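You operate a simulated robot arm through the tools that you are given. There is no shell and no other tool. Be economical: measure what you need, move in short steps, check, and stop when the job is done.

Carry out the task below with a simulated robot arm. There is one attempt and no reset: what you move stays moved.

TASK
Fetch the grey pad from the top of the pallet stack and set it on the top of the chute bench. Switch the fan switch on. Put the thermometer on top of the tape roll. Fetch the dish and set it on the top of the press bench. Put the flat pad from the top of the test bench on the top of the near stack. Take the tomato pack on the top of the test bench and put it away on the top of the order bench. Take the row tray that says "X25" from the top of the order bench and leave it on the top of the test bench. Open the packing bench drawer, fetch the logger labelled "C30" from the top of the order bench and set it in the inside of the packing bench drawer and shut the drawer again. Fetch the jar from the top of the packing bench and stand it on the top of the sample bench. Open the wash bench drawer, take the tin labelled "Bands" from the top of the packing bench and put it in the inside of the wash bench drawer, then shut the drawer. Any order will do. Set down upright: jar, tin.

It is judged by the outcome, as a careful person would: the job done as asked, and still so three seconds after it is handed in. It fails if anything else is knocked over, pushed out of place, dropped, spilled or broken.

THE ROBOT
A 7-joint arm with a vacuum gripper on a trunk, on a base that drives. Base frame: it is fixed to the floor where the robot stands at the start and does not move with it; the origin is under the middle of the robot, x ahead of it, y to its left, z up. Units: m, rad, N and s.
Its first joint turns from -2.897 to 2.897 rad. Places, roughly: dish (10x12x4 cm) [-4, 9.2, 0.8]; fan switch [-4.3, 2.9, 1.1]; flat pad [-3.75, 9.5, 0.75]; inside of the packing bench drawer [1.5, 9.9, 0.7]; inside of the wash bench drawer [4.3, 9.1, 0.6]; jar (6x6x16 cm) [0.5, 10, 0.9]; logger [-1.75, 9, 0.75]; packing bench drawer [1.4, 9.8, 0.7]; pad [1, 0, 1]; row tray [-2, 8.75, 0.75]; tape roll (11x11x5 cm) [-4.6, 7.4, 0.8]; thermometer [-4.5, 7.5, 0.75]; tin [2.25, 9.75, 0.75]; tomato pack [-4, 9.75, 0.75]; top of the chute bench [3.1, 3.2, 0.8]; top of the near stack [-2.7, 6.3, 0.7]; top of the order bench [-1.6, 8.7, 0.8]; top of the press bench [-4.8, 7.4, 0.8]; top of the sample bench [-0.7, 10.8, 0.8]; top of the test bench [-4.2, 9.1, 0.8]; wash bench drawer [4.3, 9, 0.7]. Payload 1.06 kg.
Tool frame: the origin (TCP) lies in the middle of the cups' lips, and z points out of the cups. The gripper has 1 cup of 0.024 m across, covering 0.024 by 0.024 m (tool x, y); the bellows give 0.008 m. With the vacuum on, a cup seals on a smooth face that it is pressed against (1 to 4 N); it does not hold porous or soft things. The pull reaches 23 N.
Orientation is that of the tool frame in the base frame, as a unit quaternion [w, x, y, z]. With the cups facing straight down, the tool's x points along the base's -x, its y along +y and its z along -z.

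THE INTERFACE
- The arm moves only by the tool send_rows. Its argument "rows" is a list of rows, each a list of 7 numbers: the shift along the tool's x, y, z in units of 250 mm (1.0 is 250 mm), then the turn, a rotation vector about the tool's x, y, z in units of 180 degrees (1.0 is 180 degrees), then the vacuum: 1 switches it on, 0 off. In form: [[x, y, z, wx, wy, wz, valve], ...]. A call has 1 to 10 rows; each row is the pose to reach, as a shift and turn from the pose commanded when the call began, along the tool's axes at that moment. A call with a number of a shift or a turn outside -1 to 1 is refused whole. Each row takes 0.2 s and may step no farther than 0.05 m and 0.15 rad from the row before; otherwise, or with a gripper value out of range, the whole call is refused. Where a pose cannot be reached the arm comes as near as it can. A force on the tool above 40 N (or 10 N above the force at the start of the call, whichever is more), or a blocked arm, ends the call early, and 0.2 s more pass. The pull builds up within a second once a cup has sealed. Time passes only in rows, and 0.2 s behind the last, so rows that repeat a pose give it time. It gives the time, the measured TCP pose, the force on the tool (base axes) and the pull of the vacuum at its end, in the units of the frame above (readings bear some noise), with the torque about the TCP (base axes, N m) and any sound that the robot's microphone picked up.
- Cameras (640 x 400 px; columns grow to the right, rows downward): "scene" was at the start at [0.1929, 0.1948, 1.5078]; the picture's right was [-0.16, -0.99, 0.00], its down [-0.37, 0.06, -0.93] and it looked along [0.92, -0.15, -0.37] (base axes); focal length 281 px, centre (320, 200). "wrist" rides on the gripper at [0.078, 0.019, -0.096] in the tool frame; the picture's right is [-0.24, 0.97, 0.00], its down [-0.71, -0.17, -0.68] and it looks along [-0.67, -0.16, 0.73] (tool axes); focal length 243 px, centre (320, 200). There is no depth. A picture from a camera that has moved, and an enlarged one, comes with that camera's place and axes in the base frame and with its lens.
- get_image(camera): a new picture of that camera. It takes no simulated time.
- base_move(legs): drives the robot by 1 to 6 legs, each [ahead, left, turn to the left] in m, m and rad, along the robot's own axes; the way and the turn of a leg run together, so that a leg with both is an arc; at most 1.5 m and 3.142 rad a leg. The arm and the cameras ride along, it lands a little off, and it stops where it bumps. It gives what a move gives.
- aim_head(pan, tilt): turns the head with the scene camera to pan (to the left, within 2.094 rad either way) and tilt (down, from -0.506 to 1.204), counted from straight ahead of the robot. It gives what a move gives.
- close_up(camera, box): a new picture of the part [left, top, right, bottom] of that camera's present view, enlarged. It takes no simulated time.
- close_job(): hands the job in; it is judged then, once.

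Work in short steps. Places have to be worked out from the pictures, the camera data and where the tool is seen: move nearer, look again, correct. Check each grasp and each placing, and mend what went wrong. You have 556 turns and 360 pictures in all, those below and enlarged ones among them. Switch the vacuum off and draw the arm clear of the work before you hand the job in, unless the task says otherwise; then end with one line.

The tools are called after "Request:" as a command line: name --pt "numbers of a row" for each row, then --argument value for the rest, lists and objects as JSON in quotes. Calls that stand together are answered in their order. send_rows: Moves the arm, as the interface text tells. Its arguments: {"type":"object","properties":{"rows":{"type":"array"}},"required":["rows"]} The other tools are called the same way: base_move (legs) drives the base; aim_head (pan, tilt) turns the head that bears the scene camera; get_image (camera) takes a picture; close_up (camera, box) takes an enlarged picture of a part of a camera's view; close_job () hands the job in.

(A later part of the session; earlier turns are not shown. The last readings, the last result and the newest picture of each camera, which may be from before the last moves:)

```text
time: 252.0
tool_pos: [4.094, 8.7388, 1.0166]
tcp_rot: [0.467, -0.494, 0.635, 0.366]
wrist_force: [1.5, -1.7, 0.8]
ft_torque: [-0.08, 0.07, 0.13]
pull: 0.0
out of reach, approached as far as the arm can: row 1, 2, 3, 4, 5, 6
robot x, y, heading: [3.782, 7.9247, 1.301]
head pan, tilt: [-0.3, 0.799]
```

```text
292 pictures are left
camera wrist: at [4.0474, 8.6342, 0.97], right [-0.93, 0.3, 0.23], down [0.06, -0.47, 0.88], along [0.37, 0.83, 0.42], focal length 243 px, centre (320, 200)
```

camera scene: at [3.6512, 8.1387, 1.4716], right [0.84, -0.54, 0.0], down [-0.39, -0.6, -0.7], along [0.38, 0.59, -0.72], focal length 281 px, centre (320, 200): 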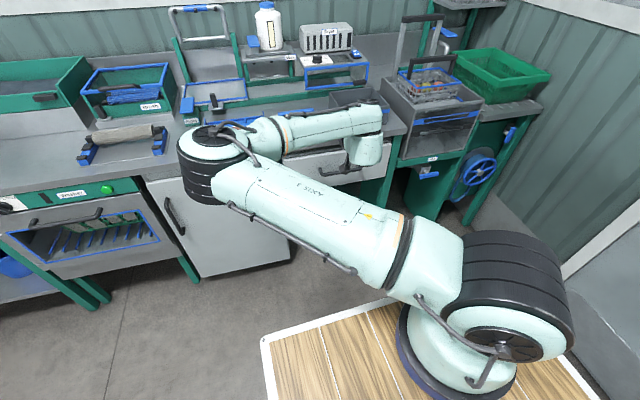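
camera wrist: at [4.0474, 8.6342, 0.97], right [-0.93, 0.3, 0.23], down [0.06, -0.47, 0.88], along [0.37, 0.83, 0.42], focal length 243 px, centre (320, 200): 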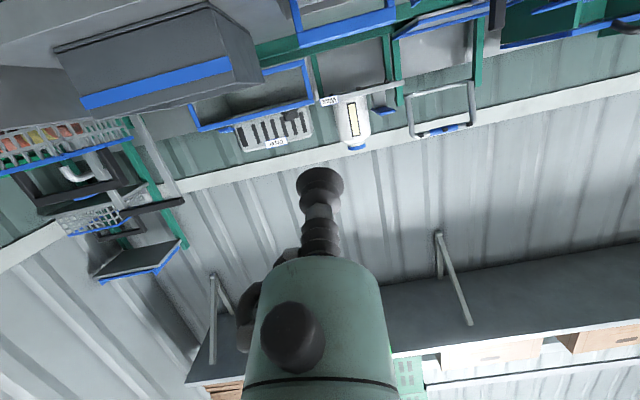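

Too cramped: horizontal tool at this height needs a more extended arm. Back the base 0.25 m, then extend.

Request:
base_move --legs '[[-0.25, 0, 0]]'

Request:
send_rows --pt "0 0 0.15 0 0 0 0" --pt "0 0 0.3 0 0 0 0" --pt "0 0 0.45 0 0 0 0"

Request:
get_image --camera "scene"

```text
time: 253.8
tool_pos: [4.0283, 8.4971, 1.0119]
tcp_rot: [0.467, -0.494, 0.636, 0.365]
wrist_force: [-0.3, 0.4, 0.7]
ft_torque: [0.0, -0.01, 0.05]
pull: 0.1
robot x, y, heading: [3.7126, 7.6762, 1.291]
head pan, tilt: [-0.3, 0.799]
```

```text
time: 254.6
tool_pos: [4.0545, 8.604, 0.9811]
tcp_rot: [0.463, -0.497, 0.639, 0.362]
wrist_force: [0.3, -0.5, -0.3]
ft_torque: [0.0, 0.0, -0.03]
pull: 0.0
robot x, y, heading: [3.7106, 7.6789, 1.296]
head pan, tilt: [-0.3, 0.799]
```

```text
291 pictures are left
camera scene: at [3.582, 7.8999, 1.471], right [0.84, -0.54, 0.0], down [-0.39, -0.6, -0.7], along [0.38, 0.58, -0.72], focal length 281 px, centre (320, 200)
```

scene: 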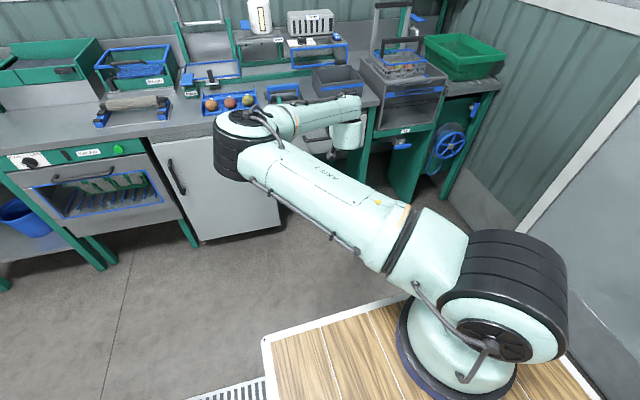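

Now free to move. Go down with left shift and finish pitching.

Request:
send_rows --pt "0.14 0.06 0.03 0 -0.01 0 0" --pt "0.28 0.12 0.06 0 -0.02 0 0" --pt "0.42 0.18 0.1 0 -0.04 0 0" --pt "0.56 0.24 0.14 0 -0.06 0 0" --pt "0.7 0.3 0.18 0 -0.08 0 0"

Request:
get_image --camera "scene"

Request:
get_image --camera "wrist"

```text
time: 255.8
tool_pos: [4.0172, 8.6712, 0.9064]
tcp_rot: [0.427, -0.527, 0.634, 0.372]
wrist_force: [3.2, -0.1, 0.3]
ft_torque: [0.0, 0.07, 0.16]
pull: 0.1
out of reach, approached as far as the arm can: row 1, 2, 3, 4, 5
robot x, y, heading: [3.7154, 7.6749, 1.297]
head pan, tilt: [-0.3, 0.799]
```

```text
290 pictures are left
camera scene: at [3.5833, 7.8998, 1.4712], right [0.84, -0.54, 0.0], down [-0.39, -0.6, -0.7], along [0.38, 0.58, -0.72], focal length 281 px, centre (320, 200)
```

scene: 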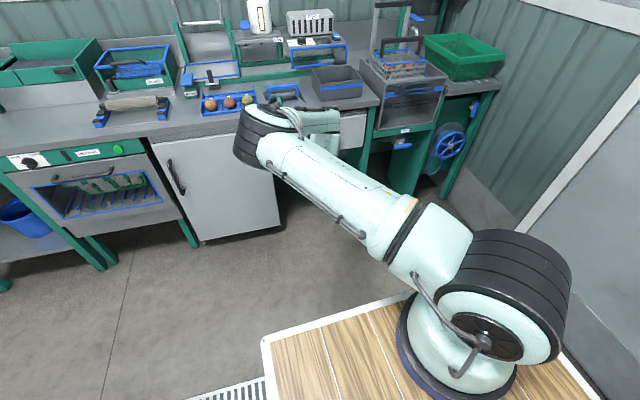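

```text
289 pictures are left
camera wrist: at [3.9774, 8.5603, 0.8691], right [-0.94, 0.25, 0.24], down [0.12, -0.41, 0.9], along [0.32, 0.88, 0.35], focal length 243 px, centre (320, 200)
```

wrist: 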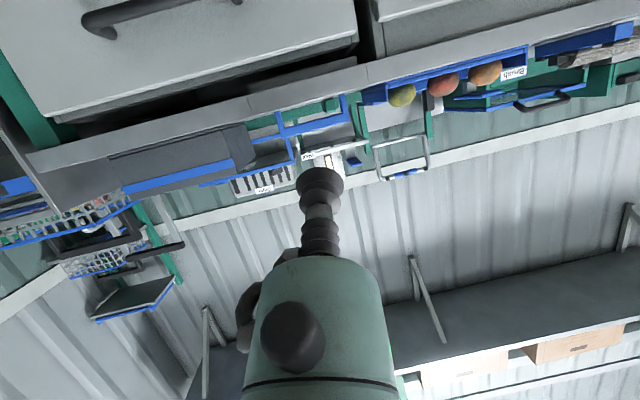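

The horizontal forward pose violates wrist limits at this height. Better: stand parallel to the bench (heading east) with the tool pointing left, so the forearm hangs down. First, restore the arm to tool‑down.

Request:
send_rows --pt "-0.07 0 -0.11 0 0.04 0 0" --pt "-0.14 0 -0.22 0 0.08 0 0" --pt "-0.21 0 -0.33 0 0.12 0 0" --pt "-0.28 0 -0.44 0 0.16 0 0" --pt "-0.35 0 -0.55 0 0.2 0 0" --pt "-0.42 0 -0.66 0 0.24 0 0" --pt "-0.49 0 -0.77 0 0.28 0 0" --pt "-0.56 0 -0.88 0 0.32 0 0" --pt "-0.64 0 -0.98 0 0.36 0 0"

Request:
get_image --camera "scene"

```text
time: 257.8
tool_pos: [3.9875, 8.4996, 1.144]
tcp_rot: [0.018, -0.645, 0.764, 0.029]
wrist_force: [-0.3, -0.1, -0.2]
ft_torque: [-0.05, -0.02, -0.06]
pull: 0.1
robot x, y, heading: [3.7064, 7.6802, 1.297]
head pan, tilt: [-0.3, 0.799]
```

```text
288 pictures are left
camera scene: at [3.5822, 7.9003, 1.471], right [0.84, -0.54, 0.0], down [-0.39, -0.6, -0.7], along [0.38, 0.58, -0.72], focal length 281 px, centre (320, 200)
```

scene: 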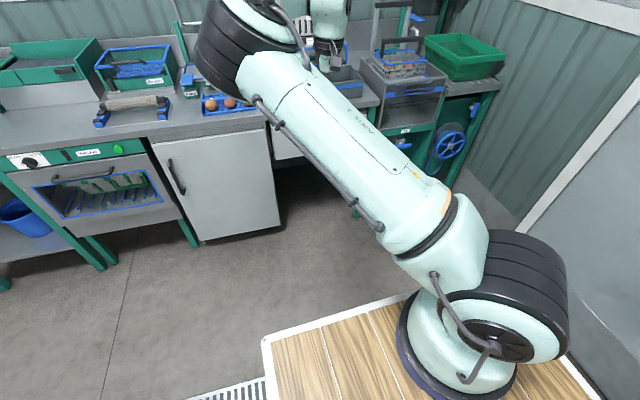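

Nearly tool-down. Return to the compact carry pose.

Request:
send_rows --pt "0.14 0 -0.12 0 0.01 0.01 0" --pt "0.28 0 -0.24 0 0.022 0.02 0" --pt "0.42 0 -0.36 0 0.022 0.034 0" --pt "0.56 0 -0.48 0 0.022 0.034 0" --pt "0.7 0 -0.6 0 0.022 0.034 0" --pt "0.84 0 -0.72 0 0.022 0.034 0" --pt "0.98 0 -0.8 0 0.022 0.034 0"

Request:
aim_head --pan -0.5 --tilt 0.5

Request:
get_image --camera "scene"

```text
time: 259.4
tool_pos: [3.9499, 8.2445, 1.3268]
tcp_rot: [-0.009, -0.603, 0.798, 0.009]
wrist_force: [-0.5, 0.0, -0.2]
ft_torque: [0.0, 0.0, 0.02]
pull: 0.0
robot x, y, heading: [3.7078, 7.6767, 1.295]
head pan, tilt: [-0.3, 0.799]
```

```text
time: 260.2
tool_pos: [3.9501, 8.2447, 1.3263]
tcp_rot: [-0.008, -0.604, 0.797, 0.009]
wrist_force: [-0.3, 0.5, 0.8]
ft_torque: [0.0, 0.03, 0.02]
pull: 0.1
robot x, y, heading: [3.7133, 7.6762, 1.294]
head pan, tilt: [-0.499, 0.499]
```

```text
287 pictures are left
camera scene: at [3.602, 7.8975, 1.4969], right [0.72, -0.7, 0.0], down [-0.34, -0.34, -0.88], along [0.61, 0.63, -0.48], focal length 281 px, centre (320, 200)
```

scene: 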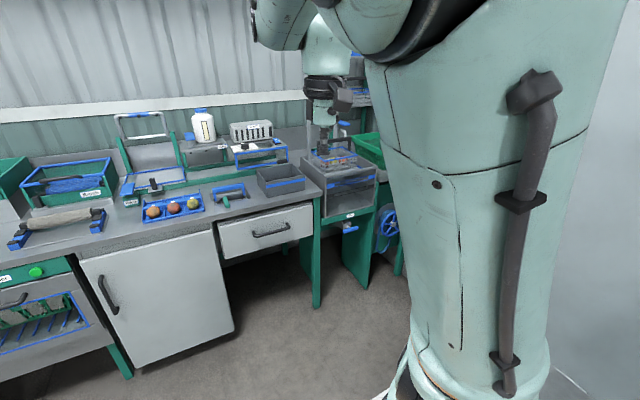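

Turn to face east parallel to the bench, and move in beside the drawer.

Request:
base_move --legs '[[0, 0, -1.57], [0, 0.7, 0], [-0.56, 0, 0]]'

Request:
aim_head --pan 0.6 --tilt 0.9

Request:
get_image --camera "scene"

```text
time: 270.7
tool_pos: [3.9393, 8.2641, 1.3277]
tcp_rot: [0.002, 0.149, 0.989, 0.011]
wrist_force: [0.6, -0.5, 0.2]
ft_torque: [-0.03, 0.01, 0.01]
pull: 0.1
robot x, y, heading: [3.3832, 8.5189, -0.302]
head pan, tilt: [-0.499, 0.499]
```

```text
time: 272.1
tool_pos: [3.9393, 8.2651, 1.3271]
tcp_rot: [0.001, 0.15, 0.989, 0.013]
wrist_force: [0.2, 0.3, -0.3]
ft_torque: [0.0, 0.0, 0.03]
pull: 0.1
robot x, y, heading: [3.3758, 8.515, -0.299]
head pan, tilt: [0.6, 0.901]
```

```text
286 pictures are left
camera scene: at [3.6117, 8.7084, 1.4631], right [0.29, -0.96, 0.0], down [-0.75, -0.23, -0.62], along [0.59, 0.18, -0.78], focal length 281 px, centre (320, 200)
```

scene: 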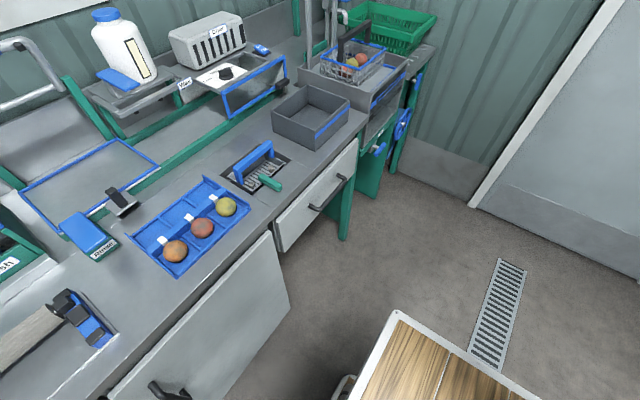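

Drawer face N-plane is ~0.59 m to my left, contact point ~0.56 m ahead. Roll the tool to point left while descending.

Request:
send_rows --pt "0 0.05 0.08 -0.044 0 0 0" --pt "0 0.1 0.16 -0.088 0 0 0" --pt "0 0.15 0.24 -0.132 0 0 0" --pt "0 0.2 0.32 -0.176 0 0 0" --pt "0 0.25 0.4 -0.22 0 0 0" --pt "0 0.3 0.48 -0.264 0 0 0" --pt "0 0.35 0.56 -0.308 0 0 0" --pt "0 0.4 0.64 -0.352 0 0 0" --pt "0 0.45 0.72 -0.396 0 0 0" --pt "0 0.5 0.8 -0.44 0 0 0"

Request:
get_image --camera "scene"

```text
time: 274.3
tool_pos: [3.9775, 8.3882, 1.1306]
tcp_rot: [0.097, 0.115, 0.754, 0.64]
wrist_force: [-0.1, -0.5, 0.4]
ft_torque: [0.01, 0.0, -0.04]
pull: 0.1
robot x, y, heading: [3.3836, 8.5184, -0.305]
head pan, tilt: [0.6, 0.901]
```

```text
285 pictures are left
camera scene: at [3.6112, 8.7089, 1.4631], right [0.29, -0.96, 0.0], down [-0.75, -0.23, -0.62], along [0.59, 0.18, -0.78], focal length 281 px, centre (320, 200)
```

scene: 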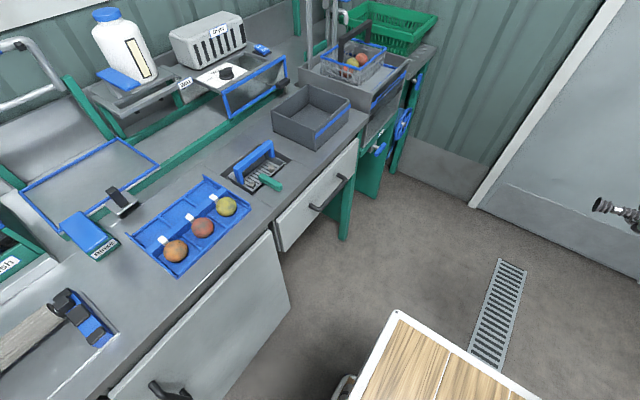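

No limit issues. Continue toward the drawer, finishing the roll.

Request:
send_rows --pt "0.03 -0.107 0.153 -0.01 0 0 0" --pt "0.07 -0.213 0.307 -0.02 0 0 0" --pt "0.1 -0.32 0.46 -0.03 0 0 0" --pt "0.13 -0.427 0.613 -0.04 0 0 0" --pt "0.17 -0.533 0.767 -0.052 0 0 0" --pt "0.2 -0.64 0.92 -0.052 0 0 0"

Request:
get_image --camera "scene"

Request:
get_image --camera "wrist"

```text
time: 275.7
tool_pos: [3.9874, 8.5947, 0.9342]
tcp_rot: [0.105, 0.107, 0.7, 0.698]
wrist_force: [0.9, -0.3, -0.3]
ft_torque: [0.02, 0.01, -0.04]
pull: 0.0
robot x, y, heading: [3.3829, 8.5198, -0.306]
head pan, tilt: [0.6, 0.901]
```

```text
284 pictures are left
camera scene: at [3.6116, 8.7081, 1.4632], right [0.29, -0.96, 0.0], down [-0.75, -0.23, -0.62], along [0.59, 0.18, -0.78], focal length 281 px, centre (320, 200)
```

scene: 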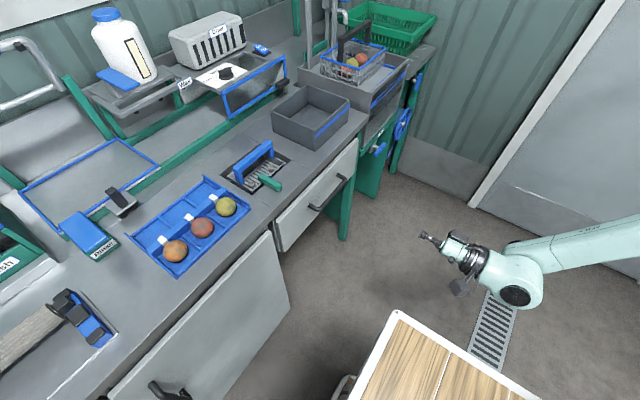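

```text
283 pictures are left
camera wrist: at [3.8838, 8.5271, 0.9546], right [0.23, -0.07, 0.97], down [0.47, -0.86, -0.17], along [0.85, 0.5, -0.16], focal length 243 px, centre (320, 200)
```

wrist: 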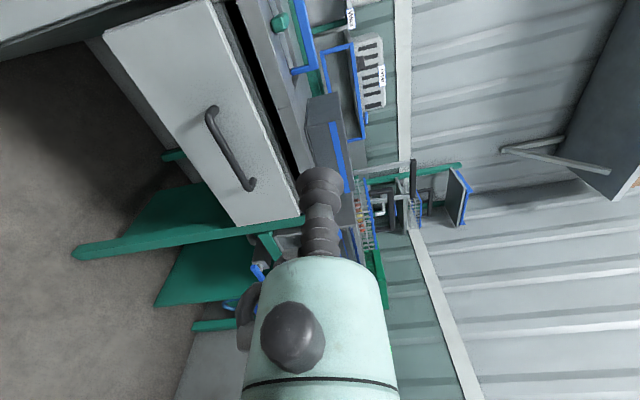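

Wrist view gives: drawer face z 0.61–0.79, handle from E 1.565. Lower to z 0.70 first.

Request:
send_rows --pt "0.02 -0.19 0 0 0 0 0" --pt "0.04 -0.38 0 0 0 0 0" --pt "0.06 -0.57 0 0 0 0 0" --pt "0.08 -0.76 0 0 0 0 0" --pt "0.1 -0.93 0 0 0 0 0"

Request:
get_image --camera "wrist"

```text
time: 276.9
tool_pos: [3.9641, 8.6007, 0.7022]
tcp_rot: [0.105, 0.106, 0.7, 0.699]
wrist_force: [0.2, 0.1, -0.5]
ft_torque: [0.02, -0.02, 0.0]
pull: 0.0
robot x, y, heading: [3.3816, 8.5149, -0.304]
head pan, tilt: [0.6, 0.901]
```

```text
282 pictures are left
camera wrist: at [3.8614, 8.5342, 0.7225], right [0.23, -0.07, 0.97], down [0.47, -0.86, -0.17], along [0.85, 0.5, -0.16], focal length 243 px, centre (320, 200)
```

wrist: 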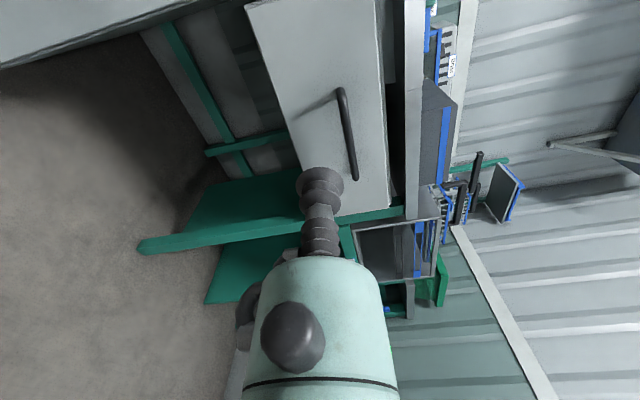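

Advance toward the face 0.25 m.

Request:
send_rows --pt "0 0 0.19 0 0 0 0" --pt "0 0 0.38 0 0 0 0" --pt "0 0 0.57 0 0 0 0" --pt "0 0 0.76 0 0 0 0" --pt "0 0 0.95 0 0 0 0"

Request:
get_image --camera "wrist"

Request:
get_image --camera "scene"

```text
time: 278.1
tool_pos: [4.0342, 8.8286, 0.7019]
tcp_rot: [0.104, 0.108, 0.7, 0.698]
wrist_force: [-0.6, 0.2, 0.7]
ft_torque: [0.01, 0.03, -0.03]
pull: 0.0
robot x, y, heading: [3.3808, 8.5137, -0.309]
head pan, tilt: [0.6, 0.901]
```

```text
281 pictures are left
camera wrist: at [3.931, 8.7621, 0.7221], right [0.23, -0.07, 0.97], down [0.47, -0.86, -0.17], along [0.85, 0.5, -0.16], focal length 243 px, centre (320, 200)
```

wrist: 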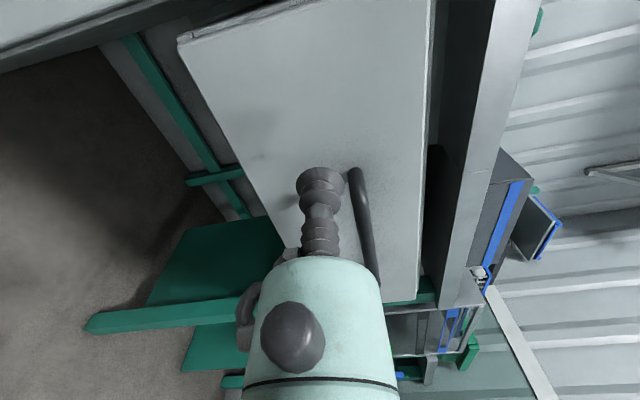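

```text
280 pictures are left
camera scene: at [3.6118, 8.708, 1.4631], right [0.29, -0.96, 0.0], down [-0.75, -0.23, -0.62], along [0.59, 0.18, -0.78], focal length 281 px, centre (320, 200)
```

scene: 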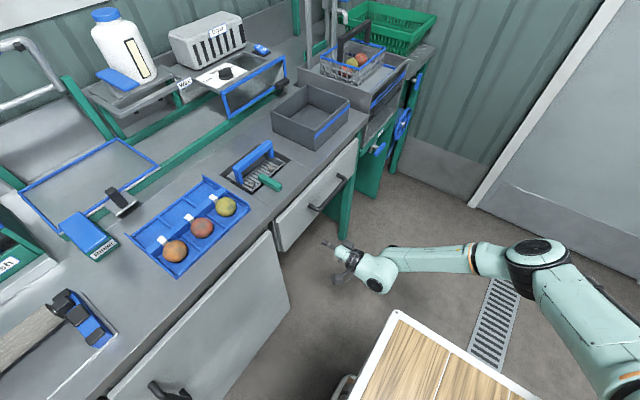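

Projected contact point is clear of the handle. Press on with vacuum on.

Request:
send_rows --pt "0 0 0.15 0 0 0 1" --pt "0 0 0.3 0 0 0 1" --pt "0 0 0.36 0 0 0 1" --pt "0 0 0.4 0 0 0 1"

```text
time: 279.1
tool_pos: [4.064, 8.9241, 0.7016]
tcp_rot: [0.106, 0.107, 0.699, 0.699]
wrist_force: [-0.4, 0.3, -0.2]
ft_torque: [0.01, 0.01, 0.02]
pull: 0.1
robot x, y, heading: [3.3853, 8.515, -0.303]
head pan, tilt: [0.6, 0.901]
```

Request:
send_rows --pt "0 0 0.02 0 0 0 1" --pt "0 0 0.04 0 0 0 1" --pt "0 0 0.06 0 0 0 1" --pt "0 0 0.08 0 0 0 1"

Request:
get_image --camera "wrist"

```text
time: 280.1
tool_pos: [4.0702, 8.9405, 0.7019]
tcp_rot: [0.106, 0.106, 0.699, 0.699]
wrist_force: [-6.8, -19.4, 0.7]
ft_torque: [-0.01, -0.1, -0.12]
pull: 23.2
robot x, y, heading: [3.3791, 8.5154, -0.304]
head pan, tilt: [0.6, 0.901]
```

```text
279 pictures are left
camera wrist: at [3.9663, 8.8751, 0.7218], right [0.23, -0.07, 0.97], down [0.47, -0.86, -0.17], along [0.85, 0.5, -0.16], focal length 243 px, centre (320, 200)
```

wrist: 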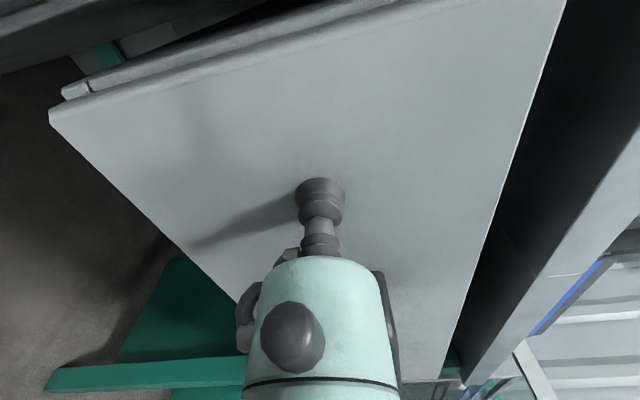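

Sealed on the drawer face. Pull it open.

Request:
send_rows --pt "0 0 -0.04 0 0 0 1" --pt "0 0 -0.1 0 0 0 1" --pt "0 0 -0.17 0 0 0 1" --pt "0 0 -0.25 0 0 0 1" --pt "0 0 -0.33 0 0 0 1" --pt "0 0 -0.42 0 0 0 1" --pt "0 0 -0.51 0 0 0 1" --pt "0 0 -0.6 0 0 0 1"

Request:
get_image --camera "scene"

```text
time: 281.9
tool_pos: [4.0245, 8.8, 0.7031]
tcp_rot: [0.105, 0.106, 0.699, 0.7]
wrist_force: [-7.9, 4.5, 4.6]
ft_torque: [-0.01, 0.09, -0.14]
pull: 23.1
robot x, y, heading: [3.378, 8.5141, -0.3]
head pan, tilt: [0.6, 0.901]
```

```text
278 pictures are left
camera scene: at [3.6113, 8.7085, 1.4632], right [0.29, -0.96, 0.0], down [-0.75, -0.23, -0.62], along [0.59, 0.18, -0.78], focal length 281 px, centre (320, 200)
```

scene: 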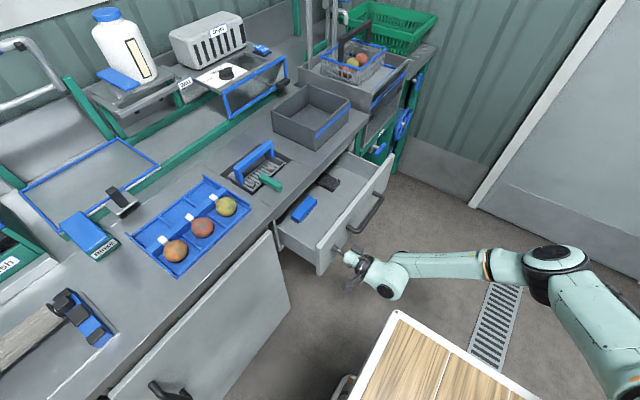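

Drawer is opening (~14 cm). Pull further with a slight sideways correction.

Request:
send_rows --pt "-0.015 0 -0.09 0 0 0 1" --pt "-0.025 0 -0.18 0 0 0 1" --pt "-0.035 0 -0.27 0 0 0 1" --pt "-0.04 0 -0.36 0 0 0 1" --pt "-0.045 0 -0.45 0 0 0 1" --pt "-0.05 0 -0.52 0 0 0 1"

Request:
get_image --camera "scene"

```text
time: 283.3
tool_pos: [3.9984, 8.672, 0.7025]
tcp_rot: [0.106, 0.107, 0.7, 0.698]
wrist_force: [-9.6, 5.0, -1.0]
ft_torque: [0.05, -0.01, -0.13]
pull: 22.7
robot x, y, heading: [3.3756, 8.5158, -0.298]
head pan, tilt: [0.6, 0.901]
```

```text
277 pictures are left
camera scene: at [3.6113, 8.7086, 1.4632], right [0.29, -0.96, 0.0], down [-0.75, -0.23, -0.62], along [0.59, 0.18, -0.78], focal length 281 px, centre (320, 200)
```

scene: 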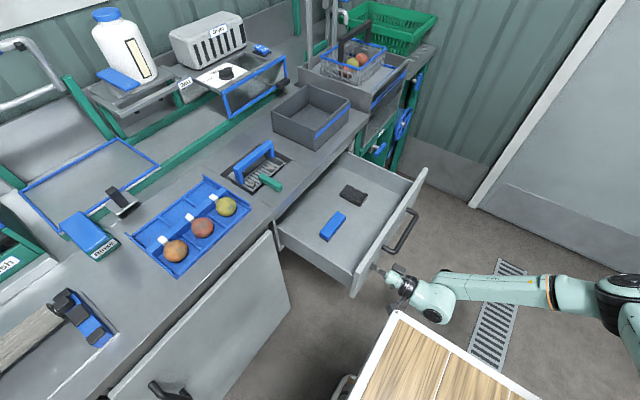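

Open ~28 cm, enough. Release and back off.

Request:
send_rows --pt "0 0 0.01 0 0 0 0" --pt "0 0 0.01 0 0 0 0" --pt "0 0 0.01 0 0 0 0" --pt "0 0 0.0 0 0 0 0" --pt "0 0 -0.05 0 0 0 0" --pt "0 0 -0.15 0 0 0 0" --pt "0 0 -0.3 0 0 0 0" --pt "0 0 -0.45 0 0 0 0"

```text
time: 285.1
tool_pos: [3.9657, 8.5631, 0.7028]
tcp_rot: [0.104, 0.108, 0.7, 0.698]
wrist_force: [-0.5, -0.4, -0.1]
ft_torque: [-0.01, 0.01, 0.04]
pull: 0.1
robot x, y, heading: [3.3814, 8.5151, -0.298]
head pan, tilt: [0.6, 0.901]
```

Raise the arm, then unroll to tool‑down.

Request:
send_rows --pt "0 0.19 -0.05 0 0 0 0" --pt "0 0.38 -0.1 0 0 0 0" --pt "0 0.57 -0.15 0 0 0 0" --pt "0 0.76 -0.2 0 0 0 0" --pt "0 0.95 -0.25 0 0 0 0"

Request:
send_rows --pt "0 0.1 -0.1 0.044 0 0 0" --pt "0 0.2 -0.2 0.088 0 0 0" --pt "0 0.3 -0.3 0.132 0 0 0" --pt "0 0.4 -0.4 0.176 0 0 0" --pt "0 0.5 -0.45 0.22 0 0 0" --pt "0 0.6 -0.5 0.264 0 0 0" --pt "0 0.7 -0.5 0.308 0 0 0" --pt "0 0.8 -0.5 0.352 0 0 0" --pt "0 0.9 -0.5 0.396 0 0 0" --pt "0 1.0 -0.5 0.44 0 0 0"

Request:
get_image --camera "scene"

```text
time: 286.3
tool_pos: [3.9466, 8.504, 0.9397]
tcp_rot: [0.105, 0.107, 0.7, 0.698]
wrist_force: [-0.1, -0.2, 0.3]
ft_torque: [0.02, 0.0, 0.0]
pull: 0.1
robot x, y, heading: [3.3798, 8.5131, -0.311]
head pan, tilt: [0.6, 0.901]
```

```text
time: 288.5
tool_pos: [3.9118, 8.3853, 1.1902]
tcp_rot: [0.013, 0.15, 0.984, 0.092]
wrist_force: [-0.1, -0.9, -1.4]
ft_torque: [0.04, 0.05, 0.02]
pull: 0.0
robot x, y, heading: [3.3793, 8.5144, -0.301]
head pan, tilt: [0.6, 0.901]
```

```text
276 pictures are left
camera scene: at [3.6119, 8.7081, 1.4631], right [0.29, -0.96, 0.0], down [-0.75, -0.23, -0.62], along [0.59, 0.18, -0.78], focal length 281 px, centre (320, 200)
```

scene: 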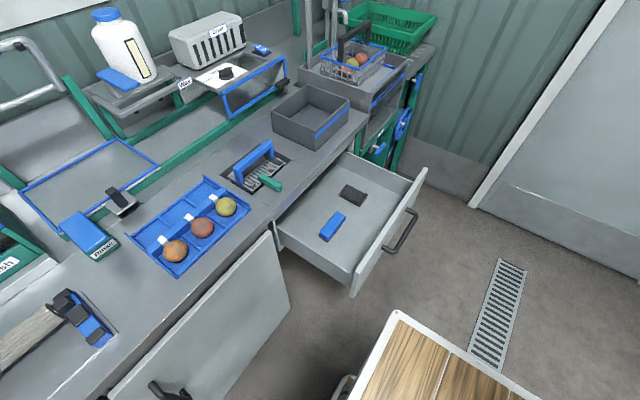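

Drawer open, contents undisturbed. Level the tool and back west along the benches to the packing bench to look for the tin.

Request:
send_rows --pt "0 0 0 0.03 0 0 0" --pt "0 0 -0.1 0.059 0 0 0"

Request:
base_move --legs '[[0, -0.05, 0.026], [-1.4, 0, 0]]'

Request:
aim_head --pan 1.6 --tilt 0.6

Request:
get_image --camera "scene"

```text
time: 289.1
tool_pos: [3.9082, 8.3807, 1.2153]
tcp_rot: [0.0, 0.151, 0.989, 0.0]
wrist_force: [1.1, 0.5, 0.7]
ft_torque: [0.01, -0.01, -0.02]
pull: 0.0
robot x, y, heading: [3.3766, 8.5165, -0.303]
head pan, tilt: [0.6, 0.901]
```

```text
time: 296.6
tool_pos: [2.5512, 8.73, 1.2161]
tcp_rot: [-0.001, 0.14, 0.99, 0.001]
wrist_force: [-0.3, -0.2, 0.2]
ft_torque: [0.01, -0.04, -0.02]
pull: 0.0
robot x, y, heading: [2.0197, 8.852, -0.28]
head pan, tilt: [0.6, 0.901]
```

```text
time: 297.9
tool_pos: [2.5517, 8.7293, 1.2149]
tcp_rot: [-0.001, 0.141, 0.99, 0.001]
wrist_force: [0.6, -0.4, 0.8]
ft_torque: [-0.02, 0.0, 0.0]
pull: 0.1
robot x, y, heading: [2.0198, 8.8523, -0.283]
head pan, tilt: [1.6, 0.6]
```

```text
275 pictures are left
camera scene: at [2.1991, 9.1129, 1.4879], right [0.97, -0.25, 0.0], down [-0.14, -0.55, -0.82], along [0.21, 0.8, -0.57], focal length 281 px, centre (320, 200)
```

scene: 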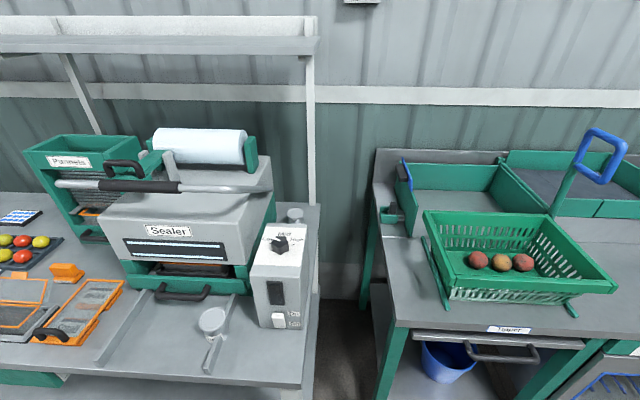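

Look closer at the two round items on the packing bench.

Request:
close_up --camera "scene" --box '[170, 190, 330, 390]'

Request:
aim_head --pan 2.0 --tilt 0.6

Request:
get_image --camera "scene"

```text
2.00 times, centred on (250, 290) of scene
camera zoom: at [2.1991, 9.1129, 1.4879], right [0.97, -0.25, 0.0], down [-0.14, -0.55, -0.82], along [0.21, 0.8, -0.57], focal length 562 px, centre (460, 20)
```

zoom: 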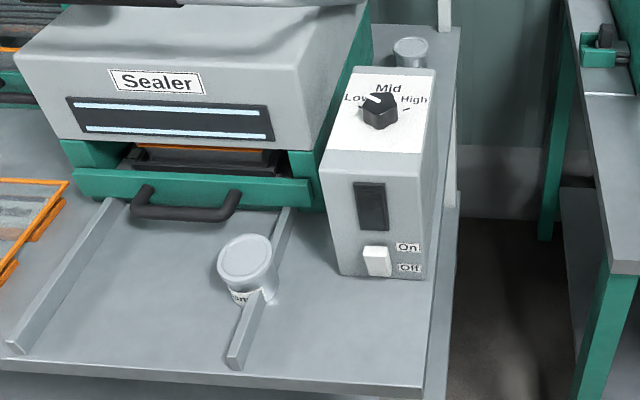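

```text
time: 298.7
tool_pos: [2.5517, 8.7297, 1.2144]
tcp_rot: [0.0, 0.141, 0.99, 0.001]
wrist_force: [-1.1, -0.3, -0.3]
ft_torque: [0.06, 0.02, -0.03]
pull: 0.0
robot x, y, heading: [2.0227, 8.8558, -0.281]
head pan, tilt: [2.0, 0.6]
```

```text
273 pictures are left
camera scene: at [2.1641, 9.1149, 1.4879], right [0.99, 0.14, 0.0], down [0.08, -0.56, -0.83], along [-0.12, 0.82, -0.56], focal length 281 px, centre (320, 200)
```

scene: 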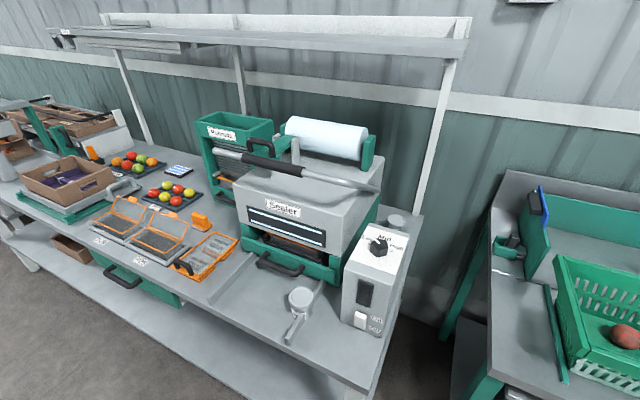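

Two tins; need to read the labels.

Request:
close_up --camera "scene" --box '[275, 275, 335, 335]'

Request:
close_up --camera "scene" --box '[370, 200, 430, 250]'

```text
6.67 times, centred on (305, 305) of scene
camera zoom: at [2.1641, 9.1149, 1.4879], right [0.99, 0.14, 0.0], down [0.08, -0.56, -0.83], along [-0.12, 0.82, -0.56], focal length 1874 px, centre (420, -500)
```

zoom: 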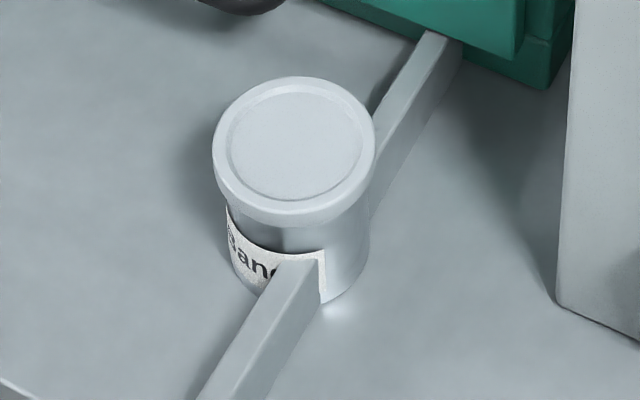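

```text
8.00 times, centred on (400, 225) of scene
camera zoom: at [2.1641, 9.1149, 1.4879], right [0.99, 0.14, 0.0], down [0.08, -0.56, -0.83], along [-0.12, 0.82, -0.56], focal length 2249 px, centre (-320, 0)
```

zoom: 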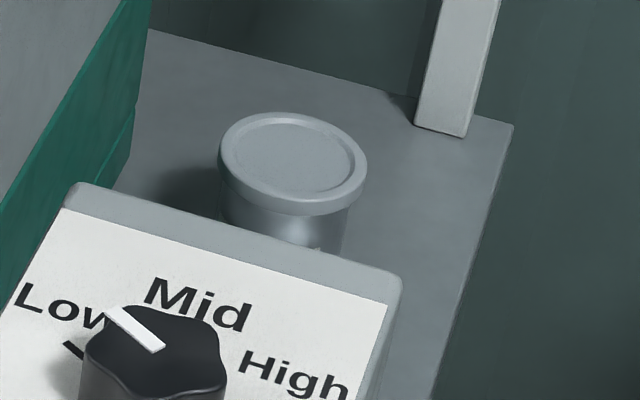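

The front tin reads "Bands". Move so it's ahead-left: back 0.55 m and 0.1 m closer.

Request:
base_move --legs '[[-0.55, 0.1, 0]]'

Request:
aim_head --pan 0.9 --tilt 0.8

Request:
get_image --camera "scene"

```text
time: 301.9
tool_pos: [2.0482, 8.9792, 1.2156]
tcp_rot: [-0.002, 0.141, 0.99, 0.001]
wrist_force: [-0.1, -0.1, -0.6]
ft_torque: [0.02, -0.03, -0.01]
pull: 0.2
robot x, y, heading: [1.5195, 9.1081, -0.284]
head pan, tilt: [2.0, 0.6]
```

```text
time: 303.3
tool_pos: [2.0489, 8.9792, 1.2147]
tcp_rot: [-0.001, 0.142, 0.99, 0.001]
wrist_force: [-1.1, 0.2, -0.1]
ft_torque: [0.0, 0.01, -0.01]
pull: 0.1
robot x, y, heading: [1.5166, 9.1049, -0.288]
head pan, tilt: [0.901, 0.799]
```

```text
270 pictures are left
camera scene: at [1.7403, 9.3255, 1.471], right [0.58, -0.82, 0.0], down [-0.59, -0.41, -0.7], along [0.57, 0.4, -0.72], focal length 281 px, centre (320, 200)
```

scene: 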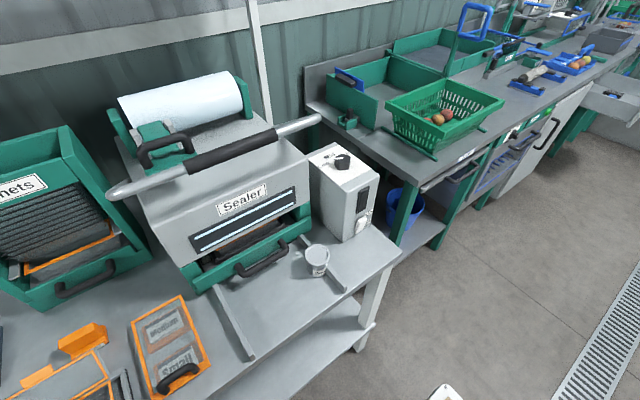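

Lid triangulated at ≈(2.052,9.550,0.89). Move the tool over in stages.

Request:
send_rows --pt "0.054 0.19 0 0 0 0 0" --pt "0.108 0.38 0 0 0 0 0" --pt "0.162 0.57 0 0 0 0 0" --pt "0.216 0.76 0 0 0 0 0" --pt "0.27 0.95 0 0 0 0 0"

Request:
send_rows --pt "0.054 0.18 0.03 0 0 0 0" --pt "0.108 0.36 0.06 0 0 0 0" --pt "0.162 0.54 0.09 0 0 0 0" --pt "0.216 0.72 0.12 0 0 0 0" --pt "0.27 0.9 0.15 0 0 0 0"

Request:
get_image --camera "wrist"

Request:
get_image --camera "scene"

```text
time: 304.5
tool_pos: [2.0494, 9.2274, 1.2157]
tcp_rot: [0.0, 0.143, 0.99, 0.001]
wrist_force: [-0.3, -0.7, -0.1]
ft_torque: [0.01, -0.04, 0.0]
pull: 0.1
robot x, y, heading: [1.5182, 9.1071, -0.281]
head pan, tilt: [0.901, 0.799]
```

```text
time: 305.7
tool_pos: [2.0477, 9.4608, 1.18]
tcp_rot: [0.0, 0.143, 0.99, 0.0]
wrist_force: [-0.1, 0.0, 0.0]
ft_torque: [0.03, -0.02, -0.05]
pull: 0.0
robot x, y, heading: [1.5173, 9.1036, -0.287]
head pan, tilt: [0.901, 0.799]
```

```text
269 pictures are left
camera wrist: at [1.979, 9.5013, 1.276], right [0.5, 0.87, 0.0], down [0.63, -0.37, 0.68], along [0.59, -0.34, -0.73], focal length 243 px, centre (320, 200)
```

wrist: 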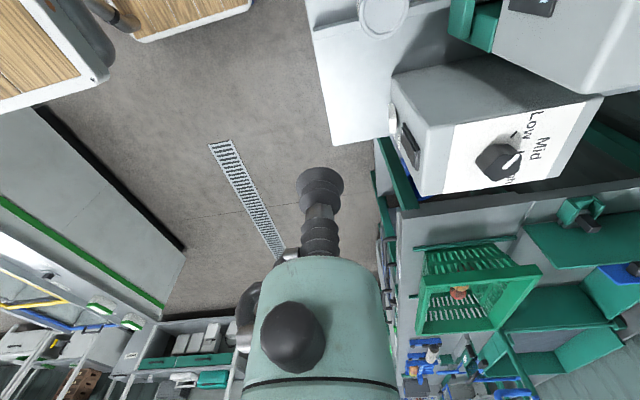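

```text
268 pictures are left
camera scene: at [1.7404, 9.3247, 1.4711], right [0.58, -0.82, 0.0], down [-0.59, -0.41, -0.7], along [0.57, 0.4, -0.72], focal length 281 px, centre (320, 200)
```

scene: 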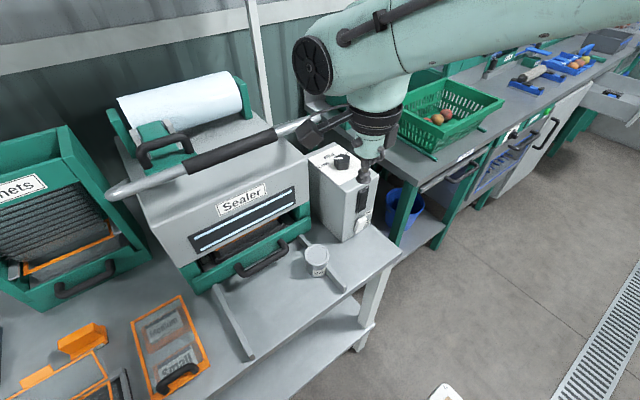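

Wrist view confirms lid at (2.055,9.553). Move over it and descend to ~4 cm above.

Request:
send_rows --pt "0.04 0.17 0 0 0 0 0" --pt "0.083 0.355 0.03 0 0 0 0" --pt "0.083 0.355 0.22 0 0 0 0" --pt "0.083 0.355 0.41 0 0 0 0" --pt "0.083 0.355 0.6 0 0 0 0" --pt "0.083 0.355 0.79 0 0 0 0" --pt "0.083 0.355 0.96 0 0 0 0"

Request:
get_image --camera "wrist"

Request:
close_up --camera "scene" --box '[240, 180, 400, 300]'

```text
time: 307.3
tool_pos: [2.0531, 9.5518, 0.9394]
tcp_rot: [-0.001, 0.141, 0.99, 0.002]
wrist_force: [0.0, 0.0, -0.2]
ft_torque: [-0.01, 0.0, 0.04]
pull: 0.0
robot x, y, heading: [1.5184, 9.1058, -0.288]
head pan, tilt: [0.901, 0.799]
```

```text
267 pictures are left
camera wrist: at [1.9832, 9.5925, 1.0356], right [0.5, 0.87, 0.0], down [0.63, -0.37, 0.68], along [0.59, -0.34, -0.73], focal length 243 px, centre (320, 200)
```

wrist: 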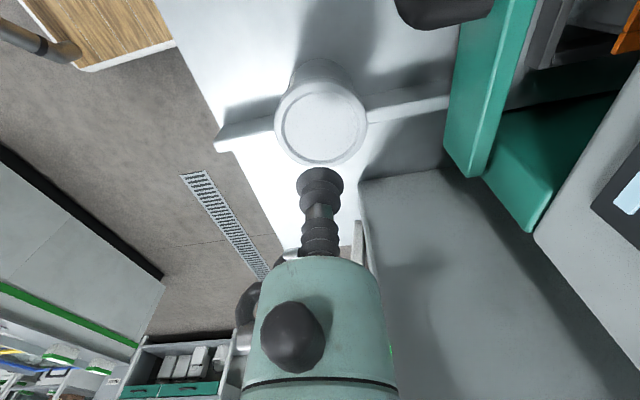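

```text
3.33 times, centred on (320, 240) of scene
camera zoom: at [1.7403, 9.3252, 1.4711], right [0.58, -0.82, 0.0], down [-0.59, -0.41, -0.7], along [0.57, 0.4, -0.72], focal length 937 px, centre (320, 67)
```

zoom: 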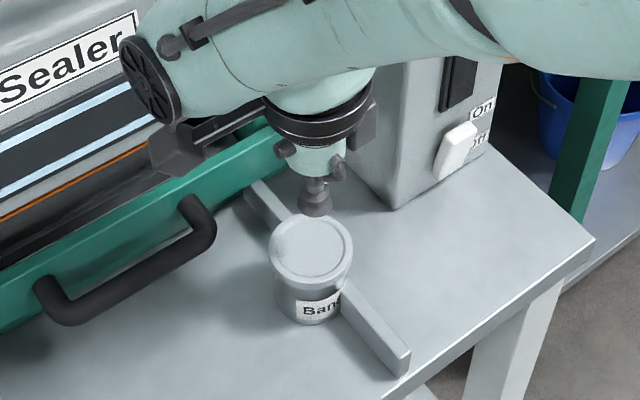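

Lid is nearly centred under the cup; adjust ~1 cm and descend with vacuum.

Request:
send_rows --pt "0.04 0.017 0.06 0 0 0 1" --pt "0.04 0.017 0.14 0 0 0 1" --pt "0.04 0.017 0.18 0 0 0 1" --pt "0.04 0.017 0.2 0 0 0 1"

```text
time: 308.3
tool_pos: [2.0451, 9.5598, 0.8876]
tcp_rot: [-0.002, 0.142, 0.99, 0.0]
wrist_force: [0.3, 0.1, 0.5]
ft_torque: [0.03, 0.04, 0.02]
pull: 23.6
robot x, y, heading: [1.5157, 9.1045, -0.292]
head pan, tilt: [0.901, 0.799]
```

Sealed. Lift straight up.

Request:
send_rows --pt "0 0 0 0 0 0 1" --pt "0 0 -0.03 0 0 0 1" --pt "0 0 -0.1 0 0 0 1" --pt "0 0 -0.25 0 0 0 1" --pt "0 0 -0.44 0 0 0 1" --pt "0 0 -0.63 0 0 0 1" --pt "0 0 -0.82 0 0 0 1" --pt "0 0 -1 0 0 0 1"

Request:
get_image --camera "scene"

```text
time: 310.1
tool_pos: [2.0453, 9.5588, 1.1395]
tcp_rot: [0.0, 0.141, 0.99, 0.001]
wrist_force: [0.3, 0.3, -1.6]
ft_torque: [0.0, 0.0, 0.03]
pull: 23.4
robot x, y, heading: [1.517, 9.1054, -0.283]
head pan, tilt: [0.901, 0.799]
```

```text
265 pictures are left
camera scene: at [1.7405, 9.3258, 1.4709], right [0.58, -0.82, 0.0], down [-0.59, -0.41, -0.7], along [0.57, 0.4, -0.72], focal length 281 px, centre (320, 200)
```

scene: 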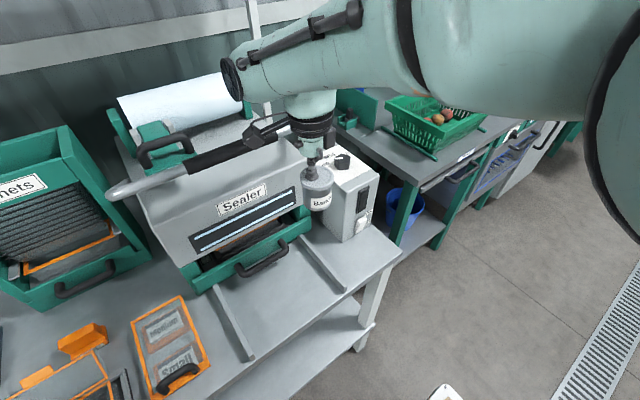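

Tin held. Bring it back over the deck side before driving.

Request:
send_rows --pt "-0.054 -0.18 -0.05 0 0 0 1" --pt "-0.108 -0.36 -0.1 0 0 0 1" --pt "-0.162 -0.54 -0.15 0 0 0 1" --pt "-0.216 -0.72 -0.2 0 0 0 1" --pt "-0.27 -0.9 -0.25 0 0 0 1"

Request:
send_rows --pt "-0.054 -0.18 0 0 0 0 1" --pt "-0.108 -0.36 0 0 0 0 1" --pt "-0.162 -0.54 0 0 0 0 1" --pt "-0.216 -0.72 0 0 0 0 1" --pt "-0.27 -0.9 0 0 0 0 1"

Request:
base_move --legs '[[0, -0.08, 0.01], [1.0, 0, 0], [0.9, 0, 0]]'

Request:
aim_head --pan 0.6 --tilt 0.9

Request:
get_image --camera "scene"

```text
time: 311.3
tool_pos: [2.0473, 9.3247, 1.2005]
tcp_rot: [0.0, 0.14, 0.99, 0.001]
wrist_force: [-0.8, 0.7, -1.8]
ft_torque: [-0.03, 0.02, -0.01]
pull: 22.9
robot x, y, heading: [1.5191, 9.1064, -0.289]
head pan, tilt: [0.901, 0.799]
```

```text
time: 312.5
tool_pos: [2.0488, 9.0884, 1.2005]
tcp_rot: [-0.001, 0.142, 0.99, 0.001]
wrist_force: [-0.5, 0.1, -1.2]
ft_torque: [-0.02, 0.01, -0.04]
pull: 22.6
robot x, y, heading: [1.5181, 9.107, -0.284]
head pan, tilt: [0.901, 0.799]
```

```text
time: 322.7
tool_pos: [3.867, 8.4987, 1.2016]
tcp_rot: [-0.001, 0.134, 0.991, 0.001]
wrist_force: [0.2, 0.4, -1.0]
ft_torque: [0.03, 0.0, -0.01]
pull: 22.2
robot x, y, heading: [3.3339, 8.508, -0.27]
head pan, tilt: [0.901, 0.799]
```

```text
time: 323.5
tool_pos: [3.8664, 8.4991, 1.2003]
tcp_rot: [0.0, 0.135, 0.991, 0.001]
wrist_force: [-0.1, 0.0, -2.0]
ft_torque: [0.01, -0.02, -0.02]
pull: 23.1
robot x, y, heading: [3.3365, 8.508, -0.268]
head pan, tilt: [0.6, 0.901]
```

```text
264 pictures are left
camera scene: at [3.5606, 8.7081, 1.4631], right [0.32, -0.95, 0.0], down [-0.74, -0.25, -0.62], along [0.59, 0.2, -0.78], focal length 281 px, centre (320, 200)
```

scene: 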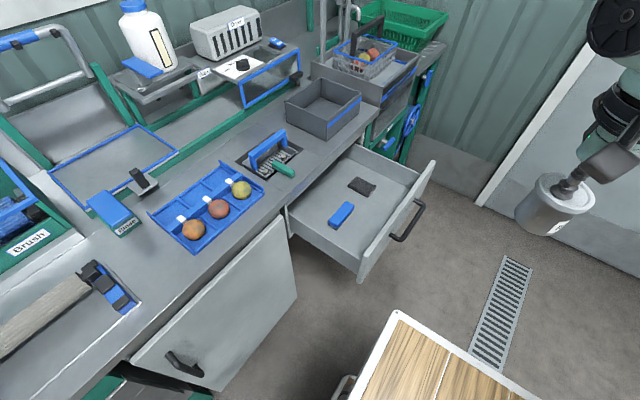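

Tin secure. Free spot in the drawer: ≈(4.170,8.701). Move over it at height.

Request:
send_rows --pt "-0.12 0.14 0 0 0 0 1" --pt "-0.24 0.28 0 0 0 0 1" --pt "-0.36 0.42 0 0 0 0 1" --pt "-0.48 0.55 0 0 0 0 1" --pt "-0.6 0.69 0 0 0 0 1" --pt "-0.72 0.83 0 0 0 0 1" --pt "-0.84 0.97 0.05 0 0 0 1"

Request:
send_rows --pt "-0.1 0.12 0.1 0 0 0 1" --pt "-0.1 0.12 0.29 0 0 0 1" --pt "-0.1 0.12 0.48 0 0 0 1" --pt "-0.1 0.12 0.67 0 0 0 1" --pt "-0.1 0.12 0.86 0 0 0 1" --pt "-0.1 0.12 1 0 0 0 1"

Request:
get_image --camera "scene"

Request:
get_image --camera "wrist"

```text
time: 325.1
tool_pos: [4.1326, 8.6766, 1.1883]
tcp_rot: [-0.001, 0.135, 0.991, 0.002]
wrist_force: [-1.0, 1.1, -0.3]
ft_torque: [0.04, -0.03, 0.02]
pull: 22.7
robot x, y, heading: [3.3358, 8.5068, -0.273]
head pan, tilt: [0.6, 0.901]
```

```text
time: 326.5
tool_pos: [4.1654, 8.6995, 0.9381]
tcp_rot: [-0.001, 0.135, 0.991, 0.002]
wrist_force: [-0.6, 0.3, -0.5]
ft_torque: [0.02, -0.02, 0.0]
pull: 22.8
robot x, y, heading: [3.3345, 8.5106, -0.269]
head pan, tilt: [0.6, 0.901]
```

```text
263 pictures are left
camera scene: at [3.5604, 8.7079, 1.4632], right [0.32, -0.95, 0.0], down [-0.74, -0.25, -0.62], along [0.59, 0.2, -0.78], focal length 281 px, centre (320, 200)
```

scene: 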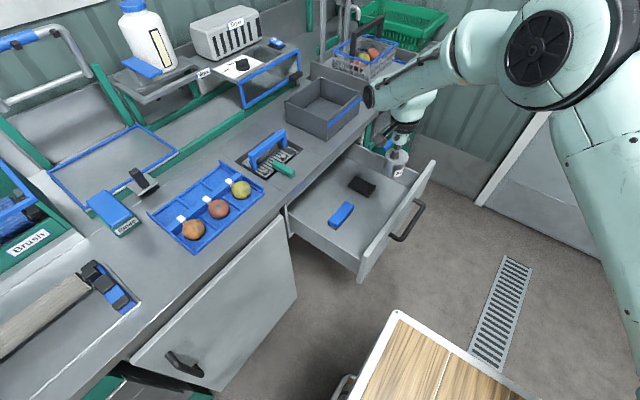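

```text
262 pictures are left
camera wrist: at [4.0943, 8.7397, 1.0347], right [0.49, 0.87, 0.0], down [0.64, -0.36, 0.68], along [0.6, -0.33, -0.73], focal length 243 px, centre (320, 200)
```

wrist: 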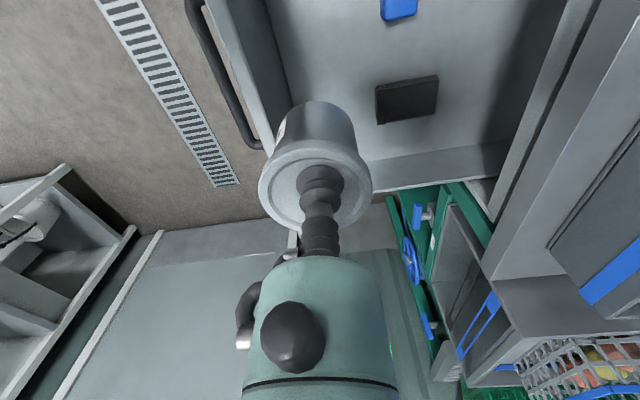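

Landing spot is clear. Lower toward the drawer floor.

Request:
send_rows --pt "0 0 0.18 0 0 0 1" --pt "0 0 0.36 0 0 0 1" --pt "0 0 0.54 0 0 0 1" --pt "0 0 0.68 0 0 0 1" --pt "0 0 0.76 0 0 0 1"

Request:
get_image --camera "wrist"

Request:
close_up --camera "scene" --box '[270, 100, 470, 290]'

```text
time: 327.7
tool_pos: [4.1658, 8.7004, 0.7477]
tcp_rot: [-0.001, 0.135, 0.991, 0.001]
wrist_force: [0.4, -0.3, -1.3]
ft_torque: [0.02, 0.0, 0.02]
pull: 23.4
robot x, y, heading: [3.3322, 8.5073, -0.272]
head pan, tilt: [0.6, 0.901]
```

```text
261 pictures are left
camera wrist: at [4.0947, 8.7395, 0.8442], right [0.49, 0.87, 0.0], down [0.64, -0.36, 0.68], along [0.6, -0.33, -0.73], focal length 243 px, centre (320, 200)
```

wrist: 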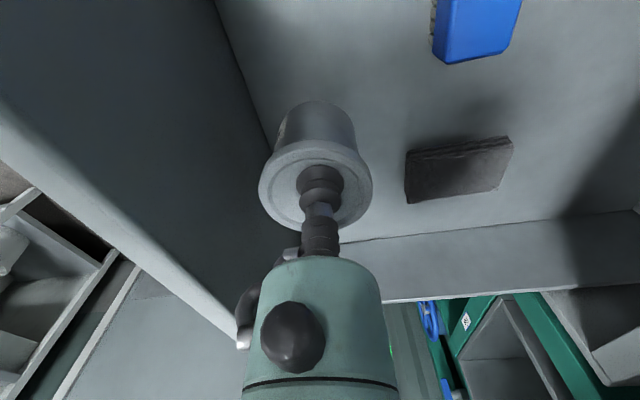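

```text
2.11 times, centred on (370, 195) of scene
camera zoom: at [3.5605, 8.708, 1.4631], right [0.32, -0.95, 0.0], down [-0.74, -0.25, -0.62], along [0.59, 0.2, -0.78], focal length 592 px, centre (215, 210)
```

zoom: 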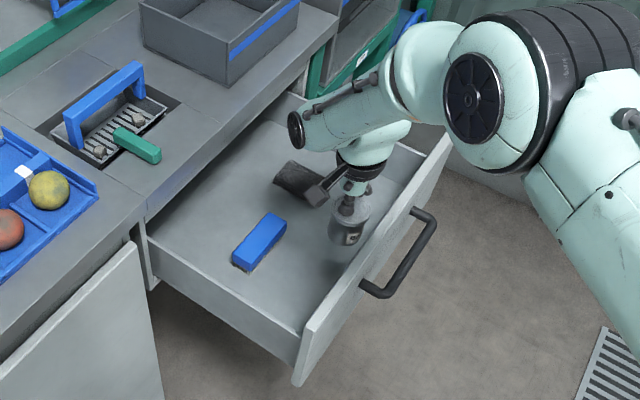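

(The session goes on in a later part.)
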